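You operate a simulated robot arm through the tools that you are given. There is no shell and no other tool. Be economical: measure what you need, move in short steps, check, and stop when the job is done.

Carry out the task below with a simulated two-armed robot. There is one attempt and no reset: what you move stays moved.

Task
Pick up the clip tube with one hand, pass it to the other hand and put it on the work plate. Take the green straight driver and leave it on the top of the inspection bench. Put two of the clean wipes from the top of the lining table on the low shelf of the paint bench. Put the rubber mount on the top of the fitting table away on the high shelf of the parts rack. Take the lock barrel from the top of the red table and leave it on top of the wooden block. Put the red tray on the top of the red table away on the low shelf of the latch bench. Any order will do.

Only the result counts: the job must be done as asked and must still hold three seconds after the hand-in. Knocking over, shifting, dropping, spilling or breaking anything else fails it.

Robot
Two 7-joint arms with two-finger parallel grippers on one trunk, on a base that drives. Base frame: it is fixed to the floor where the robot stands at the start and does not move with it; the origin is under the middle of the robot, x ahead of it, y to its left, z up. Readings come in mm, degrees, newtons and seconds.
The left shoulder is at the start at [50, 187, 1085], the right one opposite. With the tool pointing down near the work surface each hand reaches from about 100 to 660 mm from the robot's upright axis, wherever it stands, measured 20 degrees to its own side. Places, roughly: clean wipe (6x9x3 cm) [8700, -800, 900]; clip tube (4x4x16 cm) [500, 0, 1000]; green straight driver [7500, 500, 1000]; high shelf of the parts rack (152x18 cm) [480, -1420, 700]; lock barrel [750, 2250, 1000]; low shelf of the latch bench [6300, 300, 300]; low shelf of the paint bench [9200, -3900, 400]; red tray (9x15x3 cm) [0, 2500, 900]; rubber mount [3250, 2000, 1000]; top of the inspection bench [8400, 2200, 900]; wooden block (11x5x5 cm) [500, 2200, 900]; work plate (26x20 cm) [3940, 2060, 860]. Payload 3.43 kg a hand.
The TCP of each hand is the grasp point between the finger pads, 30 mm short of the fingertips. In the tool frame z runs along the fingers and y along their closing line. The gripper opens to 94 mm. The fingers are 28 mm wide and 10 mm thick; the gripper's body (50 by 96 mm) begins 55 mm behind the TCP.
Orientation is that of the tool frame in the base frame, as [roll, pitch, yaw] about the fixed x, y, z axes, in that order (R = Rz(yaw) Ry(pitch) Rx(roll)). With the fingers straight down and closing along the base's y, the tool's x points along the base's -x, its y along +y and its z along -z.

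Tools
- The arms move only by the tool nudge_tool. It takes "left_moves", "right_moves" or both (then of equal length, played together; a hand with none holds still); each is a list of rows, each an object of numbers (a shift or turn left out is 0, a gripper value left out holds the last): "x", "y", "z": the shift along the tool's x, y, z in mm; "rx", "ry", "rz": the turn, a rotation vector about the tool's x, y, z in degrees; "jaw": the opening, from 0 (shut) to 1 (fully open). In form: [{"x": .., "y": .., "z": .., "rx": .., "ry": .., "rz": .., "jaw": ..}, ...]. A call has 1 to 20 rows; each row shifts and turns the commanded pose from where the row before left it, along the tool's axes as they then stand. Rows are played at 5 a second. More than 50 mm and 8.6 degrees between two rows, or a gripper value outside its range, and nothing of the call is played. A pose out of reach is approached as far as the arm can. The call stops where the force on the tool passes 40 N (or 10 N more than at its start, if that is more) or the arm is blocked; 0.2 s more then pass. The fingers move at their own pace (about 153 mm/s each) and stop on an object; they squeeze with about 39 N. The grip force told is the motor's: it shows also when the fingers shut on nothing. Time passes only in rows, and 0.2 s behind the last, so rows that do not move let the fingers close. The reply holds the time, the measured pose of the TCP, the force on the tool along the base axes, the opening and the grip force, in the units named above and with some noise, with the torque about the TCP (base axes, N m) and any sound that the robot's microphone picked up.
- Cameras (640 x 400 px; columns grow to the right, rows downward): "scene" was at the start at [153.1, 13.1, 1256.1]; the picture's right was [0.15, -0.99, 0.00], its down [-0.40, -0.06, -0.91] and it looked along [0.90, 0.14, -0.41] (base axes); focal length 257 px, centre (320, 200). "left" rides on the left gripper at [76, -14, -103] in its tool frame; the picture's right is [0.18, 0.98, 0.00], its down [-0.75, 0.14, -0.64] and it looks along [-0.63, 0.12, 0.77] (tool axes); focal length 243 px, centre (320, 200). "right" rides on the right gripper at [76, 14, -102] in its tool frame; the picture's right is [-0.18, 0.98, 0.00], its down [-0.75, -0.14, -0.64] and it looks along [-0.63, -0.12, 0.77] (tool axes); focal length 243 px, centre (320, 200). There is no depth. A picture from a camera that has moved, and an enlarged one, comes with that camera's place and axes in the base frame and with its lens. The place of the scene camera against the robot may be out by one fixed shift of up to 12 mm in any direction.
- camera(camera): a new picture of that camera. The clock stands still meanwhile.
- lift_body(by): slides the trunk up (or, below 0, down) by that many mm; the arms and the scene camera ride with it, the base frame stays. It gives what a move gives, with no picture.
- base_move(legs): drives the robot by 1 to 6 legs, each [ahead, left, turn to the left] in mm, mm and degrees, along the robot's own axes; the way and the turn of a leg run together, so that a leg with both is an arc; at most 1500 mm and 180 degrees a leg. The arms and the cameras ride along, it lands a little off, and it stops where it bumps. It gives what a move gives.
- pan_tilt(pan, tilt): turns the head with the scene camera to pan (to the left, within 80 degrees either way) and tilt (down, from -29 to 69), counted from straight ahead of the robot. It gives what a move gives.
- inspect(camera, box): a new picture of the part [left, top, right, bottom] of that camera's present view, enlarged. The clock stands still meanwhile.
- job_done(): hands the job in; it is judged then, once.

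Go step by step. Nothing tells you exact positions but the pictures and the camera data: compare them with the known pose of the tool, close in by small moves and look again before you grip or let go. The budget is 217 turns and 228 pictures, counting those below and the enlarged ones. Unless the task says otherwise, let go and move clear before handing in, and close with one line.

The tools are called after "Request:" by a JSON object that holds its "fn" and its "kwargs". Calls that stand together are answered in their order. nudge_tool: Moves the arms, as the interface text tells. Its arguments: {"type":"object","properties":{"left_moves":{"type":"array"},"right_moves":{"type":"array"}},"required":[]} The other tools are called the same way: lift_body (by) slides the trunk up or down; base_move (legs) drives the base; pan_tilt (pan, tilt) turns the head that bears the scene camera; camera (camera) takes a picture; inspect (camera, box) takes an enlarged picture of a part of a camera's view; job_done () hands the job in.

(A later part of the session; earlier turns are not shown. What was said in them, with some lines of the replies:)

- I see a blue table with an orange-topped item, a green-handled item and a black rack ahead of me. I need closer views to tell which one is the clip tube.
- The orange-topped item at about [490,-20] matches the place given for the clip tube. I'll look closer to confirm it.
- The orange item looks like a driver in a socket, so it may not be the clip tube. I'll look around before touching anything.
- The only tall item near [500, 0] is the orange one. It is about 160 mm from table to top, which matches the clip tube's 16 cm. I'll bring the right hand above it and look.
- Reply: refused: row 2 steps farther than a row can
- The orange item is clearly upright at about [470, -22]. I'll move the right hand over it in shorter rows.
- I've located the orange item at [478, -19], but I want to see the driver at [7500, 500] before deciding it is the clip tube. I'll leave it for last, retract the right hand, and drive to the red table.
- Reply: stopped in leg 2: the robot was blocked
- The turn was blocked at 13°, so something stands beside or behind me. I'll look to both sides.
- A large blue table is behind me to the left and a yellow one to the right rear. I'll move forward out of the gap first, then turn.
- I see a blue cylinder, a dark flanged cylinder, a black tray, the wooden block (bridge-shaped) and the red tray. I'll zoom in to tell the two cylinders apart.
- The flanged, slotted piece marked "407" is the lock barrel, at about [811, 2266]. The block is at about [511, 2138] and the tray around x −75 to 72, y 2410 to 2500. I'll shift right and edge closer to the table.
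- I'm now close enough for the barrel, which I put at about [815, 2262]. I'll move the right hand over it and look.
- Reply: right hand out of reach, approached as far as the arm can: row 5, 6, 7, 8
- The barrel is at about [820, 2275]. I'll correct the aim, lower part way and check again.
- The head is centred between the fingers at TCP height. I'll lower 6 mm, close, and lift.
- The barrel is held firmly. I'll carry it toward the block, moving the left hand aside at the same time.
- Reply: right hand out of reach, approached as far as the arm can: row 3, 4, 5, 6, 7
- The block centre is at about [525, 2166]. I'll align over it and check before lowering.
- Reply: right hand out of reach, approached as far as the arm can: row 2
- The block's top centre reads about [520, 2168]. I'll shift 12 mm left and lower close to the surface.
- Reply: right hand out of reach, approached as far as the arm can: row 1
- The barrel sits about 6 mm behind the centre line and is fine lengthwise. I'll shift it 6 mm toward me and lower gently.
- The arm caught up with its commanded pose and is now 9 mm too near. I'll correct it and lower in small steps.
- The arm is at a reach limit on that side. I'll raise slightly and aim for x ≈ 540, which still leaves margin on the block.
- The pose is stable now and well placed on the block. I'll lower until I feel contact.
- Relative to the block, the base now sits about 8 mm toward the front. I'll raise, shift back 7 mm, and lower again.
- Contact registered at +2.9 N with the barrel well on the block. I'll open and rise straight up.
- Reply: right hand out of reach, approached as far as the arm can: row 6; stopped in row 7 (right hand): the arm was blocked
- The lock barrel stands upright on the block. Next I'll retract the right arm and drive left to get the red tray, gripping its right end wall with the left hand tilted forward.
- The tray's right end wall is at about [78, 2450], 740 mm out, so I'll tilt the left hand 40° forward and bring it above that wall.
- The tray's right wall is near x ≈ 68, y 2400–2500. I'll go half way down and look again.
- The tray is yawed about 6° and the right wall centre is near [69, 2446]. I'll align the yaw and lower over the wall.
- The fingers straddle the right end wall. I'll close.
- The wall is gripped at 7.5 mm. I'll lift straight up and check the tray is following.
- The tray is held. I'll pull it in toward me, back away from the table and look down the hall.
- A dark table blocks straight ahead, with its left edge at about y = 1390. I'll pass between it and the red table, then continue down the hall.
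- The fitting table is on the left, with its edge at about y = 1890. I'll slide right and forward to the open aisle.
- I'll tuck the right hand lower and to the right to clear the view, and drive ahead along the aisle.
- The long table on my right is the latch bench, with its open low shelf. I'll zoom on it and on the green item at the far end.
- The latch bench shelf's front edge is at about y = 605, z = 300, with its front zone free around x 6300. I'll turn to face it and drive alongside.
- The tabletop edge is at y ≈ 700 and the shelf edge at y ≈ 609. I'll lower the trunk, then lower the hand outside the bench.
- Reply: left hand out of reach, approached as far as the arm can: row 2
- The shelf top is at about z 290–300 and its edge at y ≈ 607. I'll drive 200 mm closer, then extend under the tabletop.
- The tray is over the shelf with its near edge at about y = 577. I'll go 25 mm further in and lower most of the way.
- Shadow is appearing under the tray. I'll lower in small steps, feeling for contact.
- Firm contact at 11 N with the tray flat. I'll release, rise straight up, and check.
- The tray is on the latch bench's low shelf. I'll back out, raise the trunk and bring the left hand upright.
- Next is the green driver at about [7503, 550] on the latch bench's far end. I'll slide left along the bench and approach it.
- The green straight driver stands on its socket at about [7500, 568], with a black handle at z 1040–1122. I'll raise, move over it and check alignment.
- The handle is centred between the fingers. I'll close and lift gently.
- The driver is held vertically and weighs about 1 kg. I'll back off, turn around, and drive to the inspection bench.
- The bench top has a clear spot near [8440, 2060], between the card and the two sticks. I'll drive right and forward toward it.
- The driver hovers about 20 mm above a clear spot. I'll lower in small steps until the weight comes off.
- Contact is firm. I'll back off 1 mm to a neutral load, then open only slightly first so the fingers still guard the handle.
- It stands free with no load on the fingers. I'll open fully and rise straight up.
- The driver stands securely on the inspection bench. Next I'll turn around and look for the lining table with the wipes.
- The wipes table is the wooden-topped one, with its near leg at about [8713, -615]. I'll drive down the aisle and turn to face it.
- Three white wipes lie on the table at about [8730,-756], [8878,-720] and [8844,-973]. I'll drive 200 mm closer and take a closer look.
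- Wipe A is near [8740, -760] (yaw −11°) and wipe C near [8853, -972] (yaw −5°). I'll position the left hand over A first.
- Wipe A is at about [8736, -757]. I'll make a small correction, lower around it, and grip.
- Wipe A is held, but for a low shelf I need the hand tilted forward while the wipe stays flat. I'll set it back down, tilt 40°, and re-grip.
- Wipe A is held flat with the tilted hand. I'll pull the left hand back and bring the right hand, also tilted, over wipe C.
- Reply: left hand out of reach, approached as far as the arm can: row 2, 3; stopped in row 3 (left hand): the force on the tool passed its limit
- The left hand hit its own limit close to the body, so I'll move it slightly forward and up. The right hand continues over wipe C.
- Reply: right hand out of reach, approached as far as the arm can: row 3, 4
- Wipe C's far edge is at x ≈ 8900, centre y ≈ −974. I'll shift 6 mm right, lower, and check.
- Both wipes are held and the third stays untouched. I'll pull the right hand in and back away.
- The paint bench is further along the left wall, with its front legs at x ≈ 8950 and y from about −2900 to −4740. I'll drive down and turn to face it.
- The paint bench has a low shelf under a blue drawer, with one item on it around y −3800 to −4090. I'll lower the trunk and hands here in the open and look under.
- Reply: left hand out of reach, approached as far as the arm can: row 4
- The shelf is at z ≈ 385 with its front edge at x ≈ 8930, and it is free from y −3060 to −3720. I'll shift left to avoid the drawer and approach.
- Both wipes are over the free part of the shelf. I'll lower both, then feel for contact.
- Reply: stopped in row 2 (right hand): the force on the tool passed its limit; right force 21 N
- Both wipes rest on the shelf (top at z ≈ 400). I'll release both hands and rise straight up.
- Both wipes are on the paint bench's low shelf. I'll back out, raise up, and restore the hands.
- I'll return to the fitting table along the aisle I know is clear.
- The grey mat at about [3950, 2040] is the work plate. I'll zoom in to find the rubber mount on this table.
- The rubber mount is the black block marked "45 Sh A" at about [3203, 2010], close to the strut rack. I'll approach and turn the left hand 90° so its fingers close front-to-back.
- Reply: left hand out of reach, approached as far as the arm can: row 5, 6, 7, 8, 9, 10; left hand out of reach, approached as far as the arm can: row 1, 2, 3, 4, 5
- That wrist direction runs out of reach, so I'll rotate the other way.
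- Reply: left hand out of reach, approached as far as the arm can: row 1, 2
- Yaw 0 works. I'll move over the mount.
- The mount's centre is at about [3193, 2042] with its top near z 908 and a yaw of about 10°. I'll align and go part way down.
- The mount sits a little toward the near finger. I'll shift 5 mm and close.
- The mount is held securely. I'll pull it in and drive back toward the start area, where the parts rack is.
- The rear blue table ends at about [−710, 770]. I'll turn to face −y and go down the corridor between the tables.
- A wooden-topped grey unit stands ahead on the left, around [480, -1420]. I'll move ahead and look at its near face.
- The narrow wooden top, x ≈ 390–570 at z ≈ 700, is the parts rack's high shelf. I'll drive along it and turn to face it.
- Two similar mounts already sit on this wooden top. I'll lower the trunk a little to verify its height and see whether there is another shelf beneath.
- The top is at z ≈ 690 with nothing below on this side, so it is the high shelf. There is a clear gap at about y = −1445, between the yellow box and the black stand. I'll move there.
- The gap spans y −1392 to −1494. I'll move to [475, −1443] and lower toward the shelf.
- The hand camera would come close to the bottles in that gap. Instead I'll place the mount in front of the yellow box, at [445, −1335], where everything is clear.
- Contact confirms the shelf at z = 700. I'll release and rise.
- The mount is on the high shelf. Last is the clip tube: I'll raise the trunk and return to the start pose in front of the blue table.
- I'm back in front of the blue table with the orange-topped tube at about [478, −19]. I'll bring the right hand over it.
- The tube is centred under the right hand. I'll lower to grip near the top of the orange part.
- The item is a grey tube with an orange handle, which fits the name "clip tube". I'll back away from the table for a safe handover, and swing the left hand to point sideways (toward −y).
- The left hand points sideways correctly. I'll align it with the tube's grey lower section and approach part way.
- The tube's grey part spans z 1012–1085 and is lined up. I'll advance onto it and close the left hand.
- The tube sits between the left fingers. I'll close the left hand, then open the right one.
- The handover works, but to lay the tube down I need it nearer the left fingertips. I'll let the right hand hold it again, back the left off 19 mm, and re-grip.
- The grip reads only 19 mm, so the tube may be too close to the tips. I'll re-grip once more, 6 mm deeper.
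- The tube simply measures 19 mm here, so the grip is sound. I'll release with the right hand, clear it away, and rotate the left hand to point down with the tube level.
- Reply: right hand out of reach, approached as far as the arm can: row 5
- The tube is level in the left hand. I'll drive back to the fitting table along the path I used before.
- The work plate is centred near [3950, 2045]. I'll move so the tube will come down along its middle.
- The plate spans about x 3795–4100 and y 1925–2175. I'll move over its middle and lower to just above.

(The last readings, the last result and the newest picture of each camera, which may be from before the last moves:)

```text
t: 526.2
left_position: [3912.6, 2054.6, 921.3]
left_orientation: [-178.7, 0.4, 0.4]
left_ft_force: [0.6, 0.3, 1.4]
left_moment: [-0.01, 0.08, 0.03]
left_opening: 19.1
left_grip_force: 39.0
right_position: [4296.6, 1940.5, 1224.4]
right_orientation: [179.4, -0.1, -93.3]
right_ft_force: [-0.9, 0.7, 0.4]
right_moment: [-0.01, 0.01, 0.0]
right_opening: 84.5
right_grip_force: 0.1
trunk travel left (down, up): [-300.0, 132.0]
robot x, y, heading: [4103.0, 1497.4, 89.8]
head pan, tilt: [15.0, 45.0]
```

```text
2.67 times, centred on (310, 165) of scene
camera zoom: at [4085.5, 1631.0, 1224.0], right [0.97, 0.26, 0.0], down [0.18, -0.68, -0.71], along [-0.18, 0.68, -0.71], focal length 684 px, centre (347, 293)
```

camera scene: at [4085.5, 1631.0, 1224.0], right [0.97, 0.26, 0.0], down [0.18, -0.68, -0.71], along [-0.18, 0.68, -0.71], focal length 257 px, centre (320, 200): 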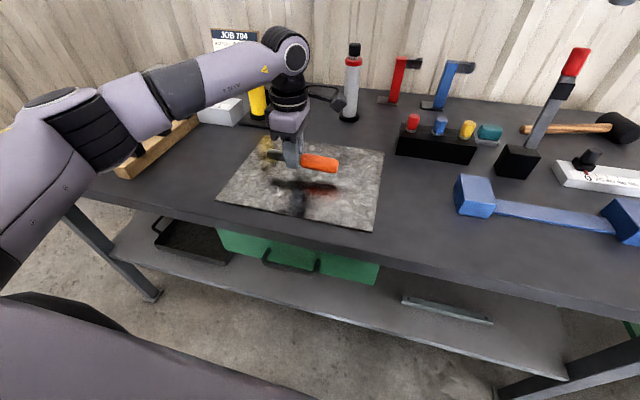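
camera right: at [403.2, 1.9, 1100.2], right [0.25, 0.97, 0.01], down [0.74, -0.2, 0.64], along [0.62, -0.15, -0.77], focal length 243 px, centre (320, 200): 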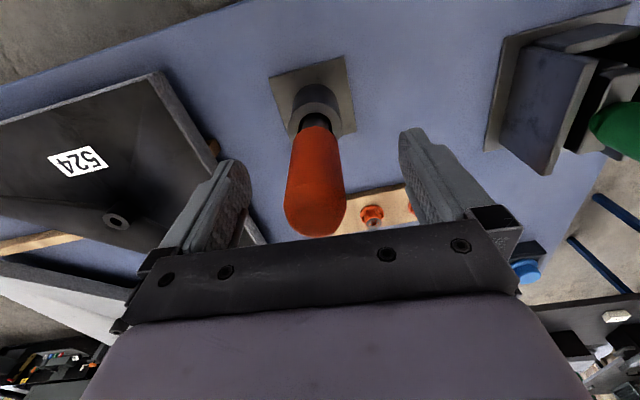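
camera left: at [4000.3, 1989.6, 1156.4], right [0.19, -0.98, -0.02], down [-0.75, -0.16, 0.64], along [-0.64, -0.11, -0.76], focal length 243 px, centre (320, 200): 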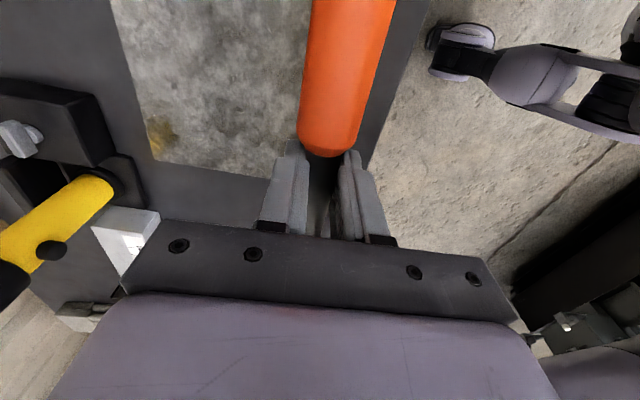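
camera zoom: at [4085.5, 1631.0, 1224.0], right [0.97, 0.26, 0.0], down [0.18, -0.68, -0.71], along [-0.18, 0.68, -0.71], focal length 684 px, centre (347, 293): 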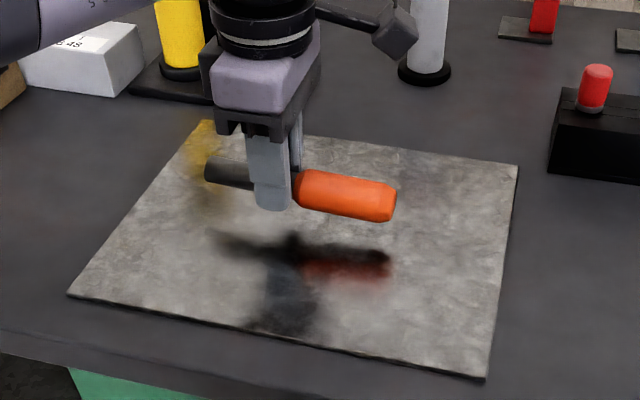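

The tube is over the plate's middle. I'll lower in small steps to contact.

Request:
{"fn": "nudge_tool", "kwargs": {"left_moves": [{"z": 12}, {"z": 8}, {}]}}

Request:
{"fn": "nudge_tool", "kwargs": {"left_moves": [{"z": 3}, {"z": 2}, {}]}}

Request:
{"fn": "nudge_tool", "kwargs": {"left_moves": [{"z": 2}, {}]}}

Request:
{"fn": "inspect", "kwargs": {"camera": "scene", "box": [200, 90, 420, 240]}}

```text
t: 527.0
left_position: [3912.2, 2054.2, 901.8]
left_orientation: [-178.7, 0.4, 0.4]
left_ft_force: [0.7, -0.1, 0.5]
left_moment: [0.04, -0.27, 0.11]
left_opening: 19.0
left_grip_force: 39.2
right_position: [4296.9, 1940.9, 1224.1]
right_orientation: [179.2, -0.2, -93.3]
right_ft_force: [0.5, 0.2, 0.3]
right_moment: [0.03, -0.02, -0.03]
right_opening: 84.6
right_grip_force: 0.1
trunk travel left (down, up): [-300.0, 132.0]
robot x, y, heading: [4108.3, 1496.9, 90.2]
head pan, tilt: [15.0, 45.0]
```

```text
t: 527.8
left_position: [3913.3, 2054.1, 897.3]
left_orientation: [-178.6, 0.4, 0.5]
left_ft_force: [-1.0, 3.2, 9.2]
left_moment: [0.13, -0.96, 0.32]
left_opening: 19.2
left_grip_force: 38.8
right_position: [4296.2, 1940.7, 1225.3]
right_orientation: [179.3, -0.1, -93.3]
right_ft_force: [0.1, -0.1, 0.7]
right_moment: [0.04, 0.02, -0.02]
right_opening: 84.5
right_grip_force: 0.0
trunk travel left (down, up): [-300.0, 132.0]
robot x, y, heading: [4103.9, 1488.0, 89.8]
head pan, tilt: [15.0, 45.0]
```

```text
t: 528.4
left_position: [3913.0, 2055.1, 895.8]
left_orientation: [-178.6, 0.5, 0.5]
left_ft_force: [-0.5, 2.4, 15.3]
left_moment: [0.05, -0.13, 0.1]
left_opening: 19.1
left_grip_force: 39.0
right_position: [4296.6, 1939.8, 1225.4]
right_orientation: [179.2, 0.0, -93.2]
right_ft_force: [0.7, -0.4, -0.1]
right_moment: [-0.03, 0.01, -0.01]
right_opening: 84.4
right_grip_force: 0.0
trunk travel left (down, up): [-300.0, 132.0]
robot x, y, heading: [4104.4, 1496.4, 90.3]
head pan, tilt: [15.0, 45.0]
```

```text
2.67 times, centred on (310, 165) of scene
camera zoom: at [4085.8, 1629.8, 1224.3], right [0.97, 0.26, 0.0], down [0.18, -0.68, -0.71], along [-0.18, 0.68, -0.71], focal length 684 px, centre (347, 293)
```

zoom: 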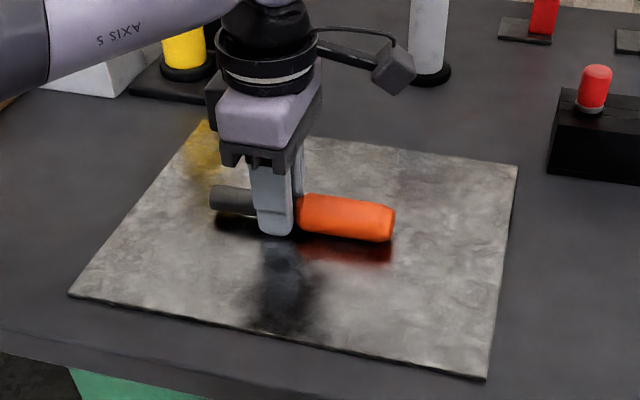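

The tube is resting on the plate with firm contact. I'll ease off 1 mm, open a little to keep the tube caged, and wait to see that it is still.

Request:
{"fn": "nudge_tool", "kwargs": {"left_moves": [{"z": -1}, {}, {"jaw": 0.35}, {}, {}, {}, {}]}}

Request:
{"fn": "inspect", "kwargs": {"camera": "scene", "box": [200, 90, 420, 240]}}

Request:
{"fn": "camera", "kwargs": {"camera": "left"}}

```text
t: 530.0
left_position: [3913.1, 2055.6, 896.0]
left_orientation: [-178.7, 0.4, 0.3]
left_ft_force: [0.6, 7.4, 7.2]
left_moment: [0.05, -0.07, 0.1]
left_opening: 28.6
left_grip_force: 0.0
right_position: [4296.8, 1942.7, 1224.4]
right_orientation: [179.2, -0.1, -93.3]
right_ft_force: [-0.4, -0.1, 0.0]
right_moment: [0.03, -0.03, 0.01]
right_opening: 84.8
right_grip_force: 0.1
trunk travel left (down, up): [-300.0, 132.0]
robot x, y, heading: [4102.5, 1493.6, 89.9]
head pan, tilt: [15.0, 45.0]
```

```text
2.67 times, centred on (310, 165) of scene
camera zoom: at [4085.7, 1631.0, 1224.0], right [0.97, 0.26, 0.0], down [0.18, -0.68, -0.71], along [-0.18, 0.68, -0.71], focal length 684 px, centre (347, 293)
```

zoom: 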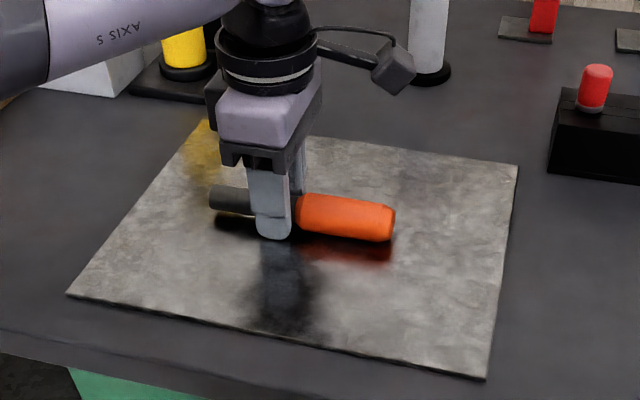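

```text
48 pictures are left
camera left: at [3990.8, 2067.0, 997.5], right [0.19, -0.98, -0.02], down [-0.75, -0.16, 0.64], along [-0.64, -0.11, -0.76], focal length 243 px, centre (320, 200)
```

left: 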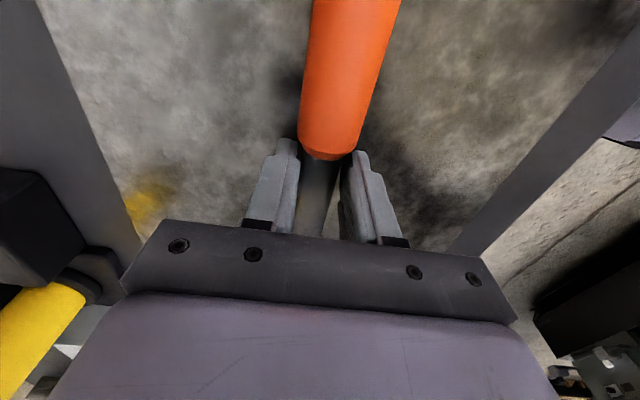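

The fingertips are touching the plate. I'll lift 3 mm before opening further, then rise slowly.

Request:
{"fn": "nudge_tool", "kwargs": {"left_moves": [{"z": -3}, {}, {"jaw": 0.5}, {}, {}]}}

Request:
{"fn": "camera", "kwargs": {"camera": "left"}}

```text
t: 531.2
left_position: [3913.2, 2053.5, 898.0]
left_orientation: [-178.7, 0.4, 0.4]
left_ft_force: [-1.3, 0.1, 0.6]
left_moment: [-0.05, -0.02, -0.01]
left_opening: 46.9
left_grip_force: 0.1
right_position: [4296.6, 1940.6, 1225.6]
right_orientation: [179.2, -0.1, -93.2]
right_ft_force: [-0.6, -0.7, 0.0]
right_moment: [-0.01, 0.01, 0.0]
right_opening: 84.6
right_grip_force: 0.0
trunk travel left (down, up): [-300.0, 132.0]
robot x, y, heading: [4105.2, 1493.0, 90.1]
head pan, tilt: [15.0, 45.0]
```

```text
47 pictures are left
camera left: at [3990.9, 2067.2, 1000.6], right [0.19, -0.98, -0.02], down [-0.75, -0.16, 0.64], along [-0.64, -0.11, -0.76], focal length 243 px, centre (320, 200)
```

left: 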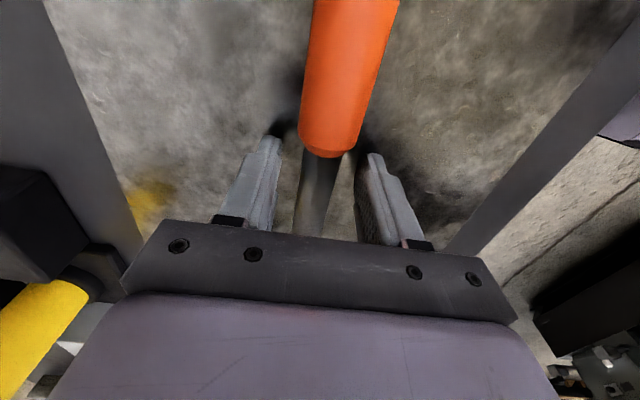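

The tube lies still between the open fingers. I'll rise straight up and check.

Request:
{"fn": "nudge_tool", "kwargs": {"left_moves": [{"z": -15}, {"z": -30}, {"z": -45}, {"z": -45}, {"y": 40}, {"y": 40}, {}]}}

Request:
{"fn": "inspect", "kwargs": {"camera": "scene", "box": [200, 90, 420, 240]}}

```text
t: 532.8
left_position: [3913.7, 1970.1, 1031.8]
left_orientation: [-178.6, 0.3, 0.5]
left_ft_force: [-0.1, 0.5, 0.9]
left_moment: [0.03, 0.02, -0.01]
left_opening: 47.2
left_grip_force: 0.1
right_position: [4296.9, 1941.9, 1225.3]
right_orientation: [179.3, 0.0, -93.3]
right_ft_force: [-0.3, 1.0, 0.4]
right_moment: [0.02, 0.02, -0.01]
right_opening: 84.5
right_grip_force: 0.0
trunk travel left (down, up): [-300.0, 132.0]
robot x, y, heading: [4104.4, 1497.3, 90.0]
head pan, tilt: [15.0, 45.0]
```

```text
2.67 times, centred on (310, 165) of scene
camera zoom: at [4085.5, 1631.1, 1224.0], right [0.97, 0.26, 0.0], down [0.18, -0.68, -0.71], along [-0.18, 0.68, -0.71], focal length 684 px, centre (347, 293)
```

zoom: 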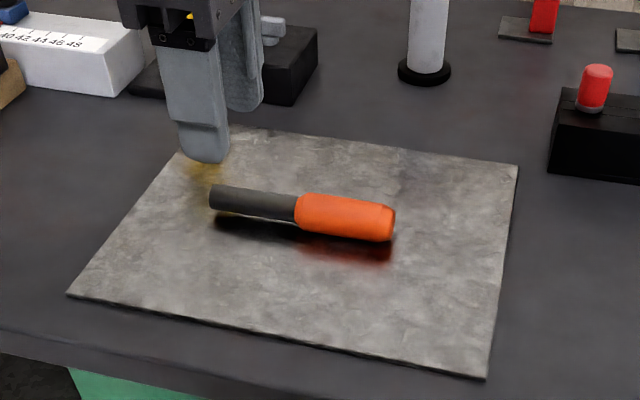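

The clip tube lies still, fully on the work plate. I'll back clear and take one last look before handing in.

Request:
{"fn": "base_move", "kwargs": {"legs": [[-250, 0, 0]]}}

Request:
{"fn": "camera", "kwargs": {"camera": "scene"}}

```text
t: 534.6
left_position: [3914.3, 1720.1, 1031.6]
left_orientation: [-178.7, 0.4, 0.5]
left_ft_force: [-0.1, -0.1, -1.0]
left_moment: [0.01, -0.01, 0.02]
left_opening: 46.6
left_grip_force: 0.1
right_position: [4296.7, 1691.9, 1225.0]
right_orientation: [179.2, -0.1, -93.2]
right_ft_force: [0.3, 0.0, -0.6]
right_moment: [0.01, -0.03, 0.03]
right_opening: 84.7
right_grip_force: 0.2
trunk travel left (down, up): [-300.0, 132.0]
robot x, y, heading: [4102.9, 1244.0, 90.4]
head pan, tilt: [15.0, 45.0]
```

```text
45 pictures are left
camera scene: at [4085.5, 1380.1, 1224.1], right [0.97, 0.26, 0.0], down [0.18, -0.68, -0.71], along [-0.18, 0.68, -0.71], focal length 257 px, centre (320, 200)
```

scene: 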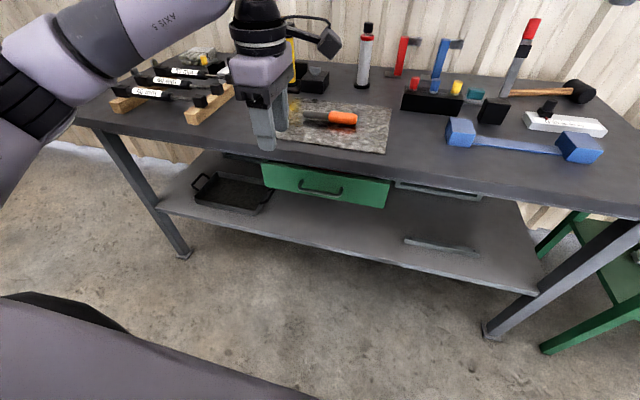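

All six jobs look done, both hands are empty and clear, and I'm handing in.

Request:
{"fn": "job_done", "kwargs": {}}

```text
The job is handed in.
```

I finished all six tasks and handed in the job. Nothing else moved in the pictures I took, though early on the robot's base bumped a table behind it while turning. The one uncertain point is the clip tube: I took it to be the orange-handled grey tube at the place you gave, going by its place and length.
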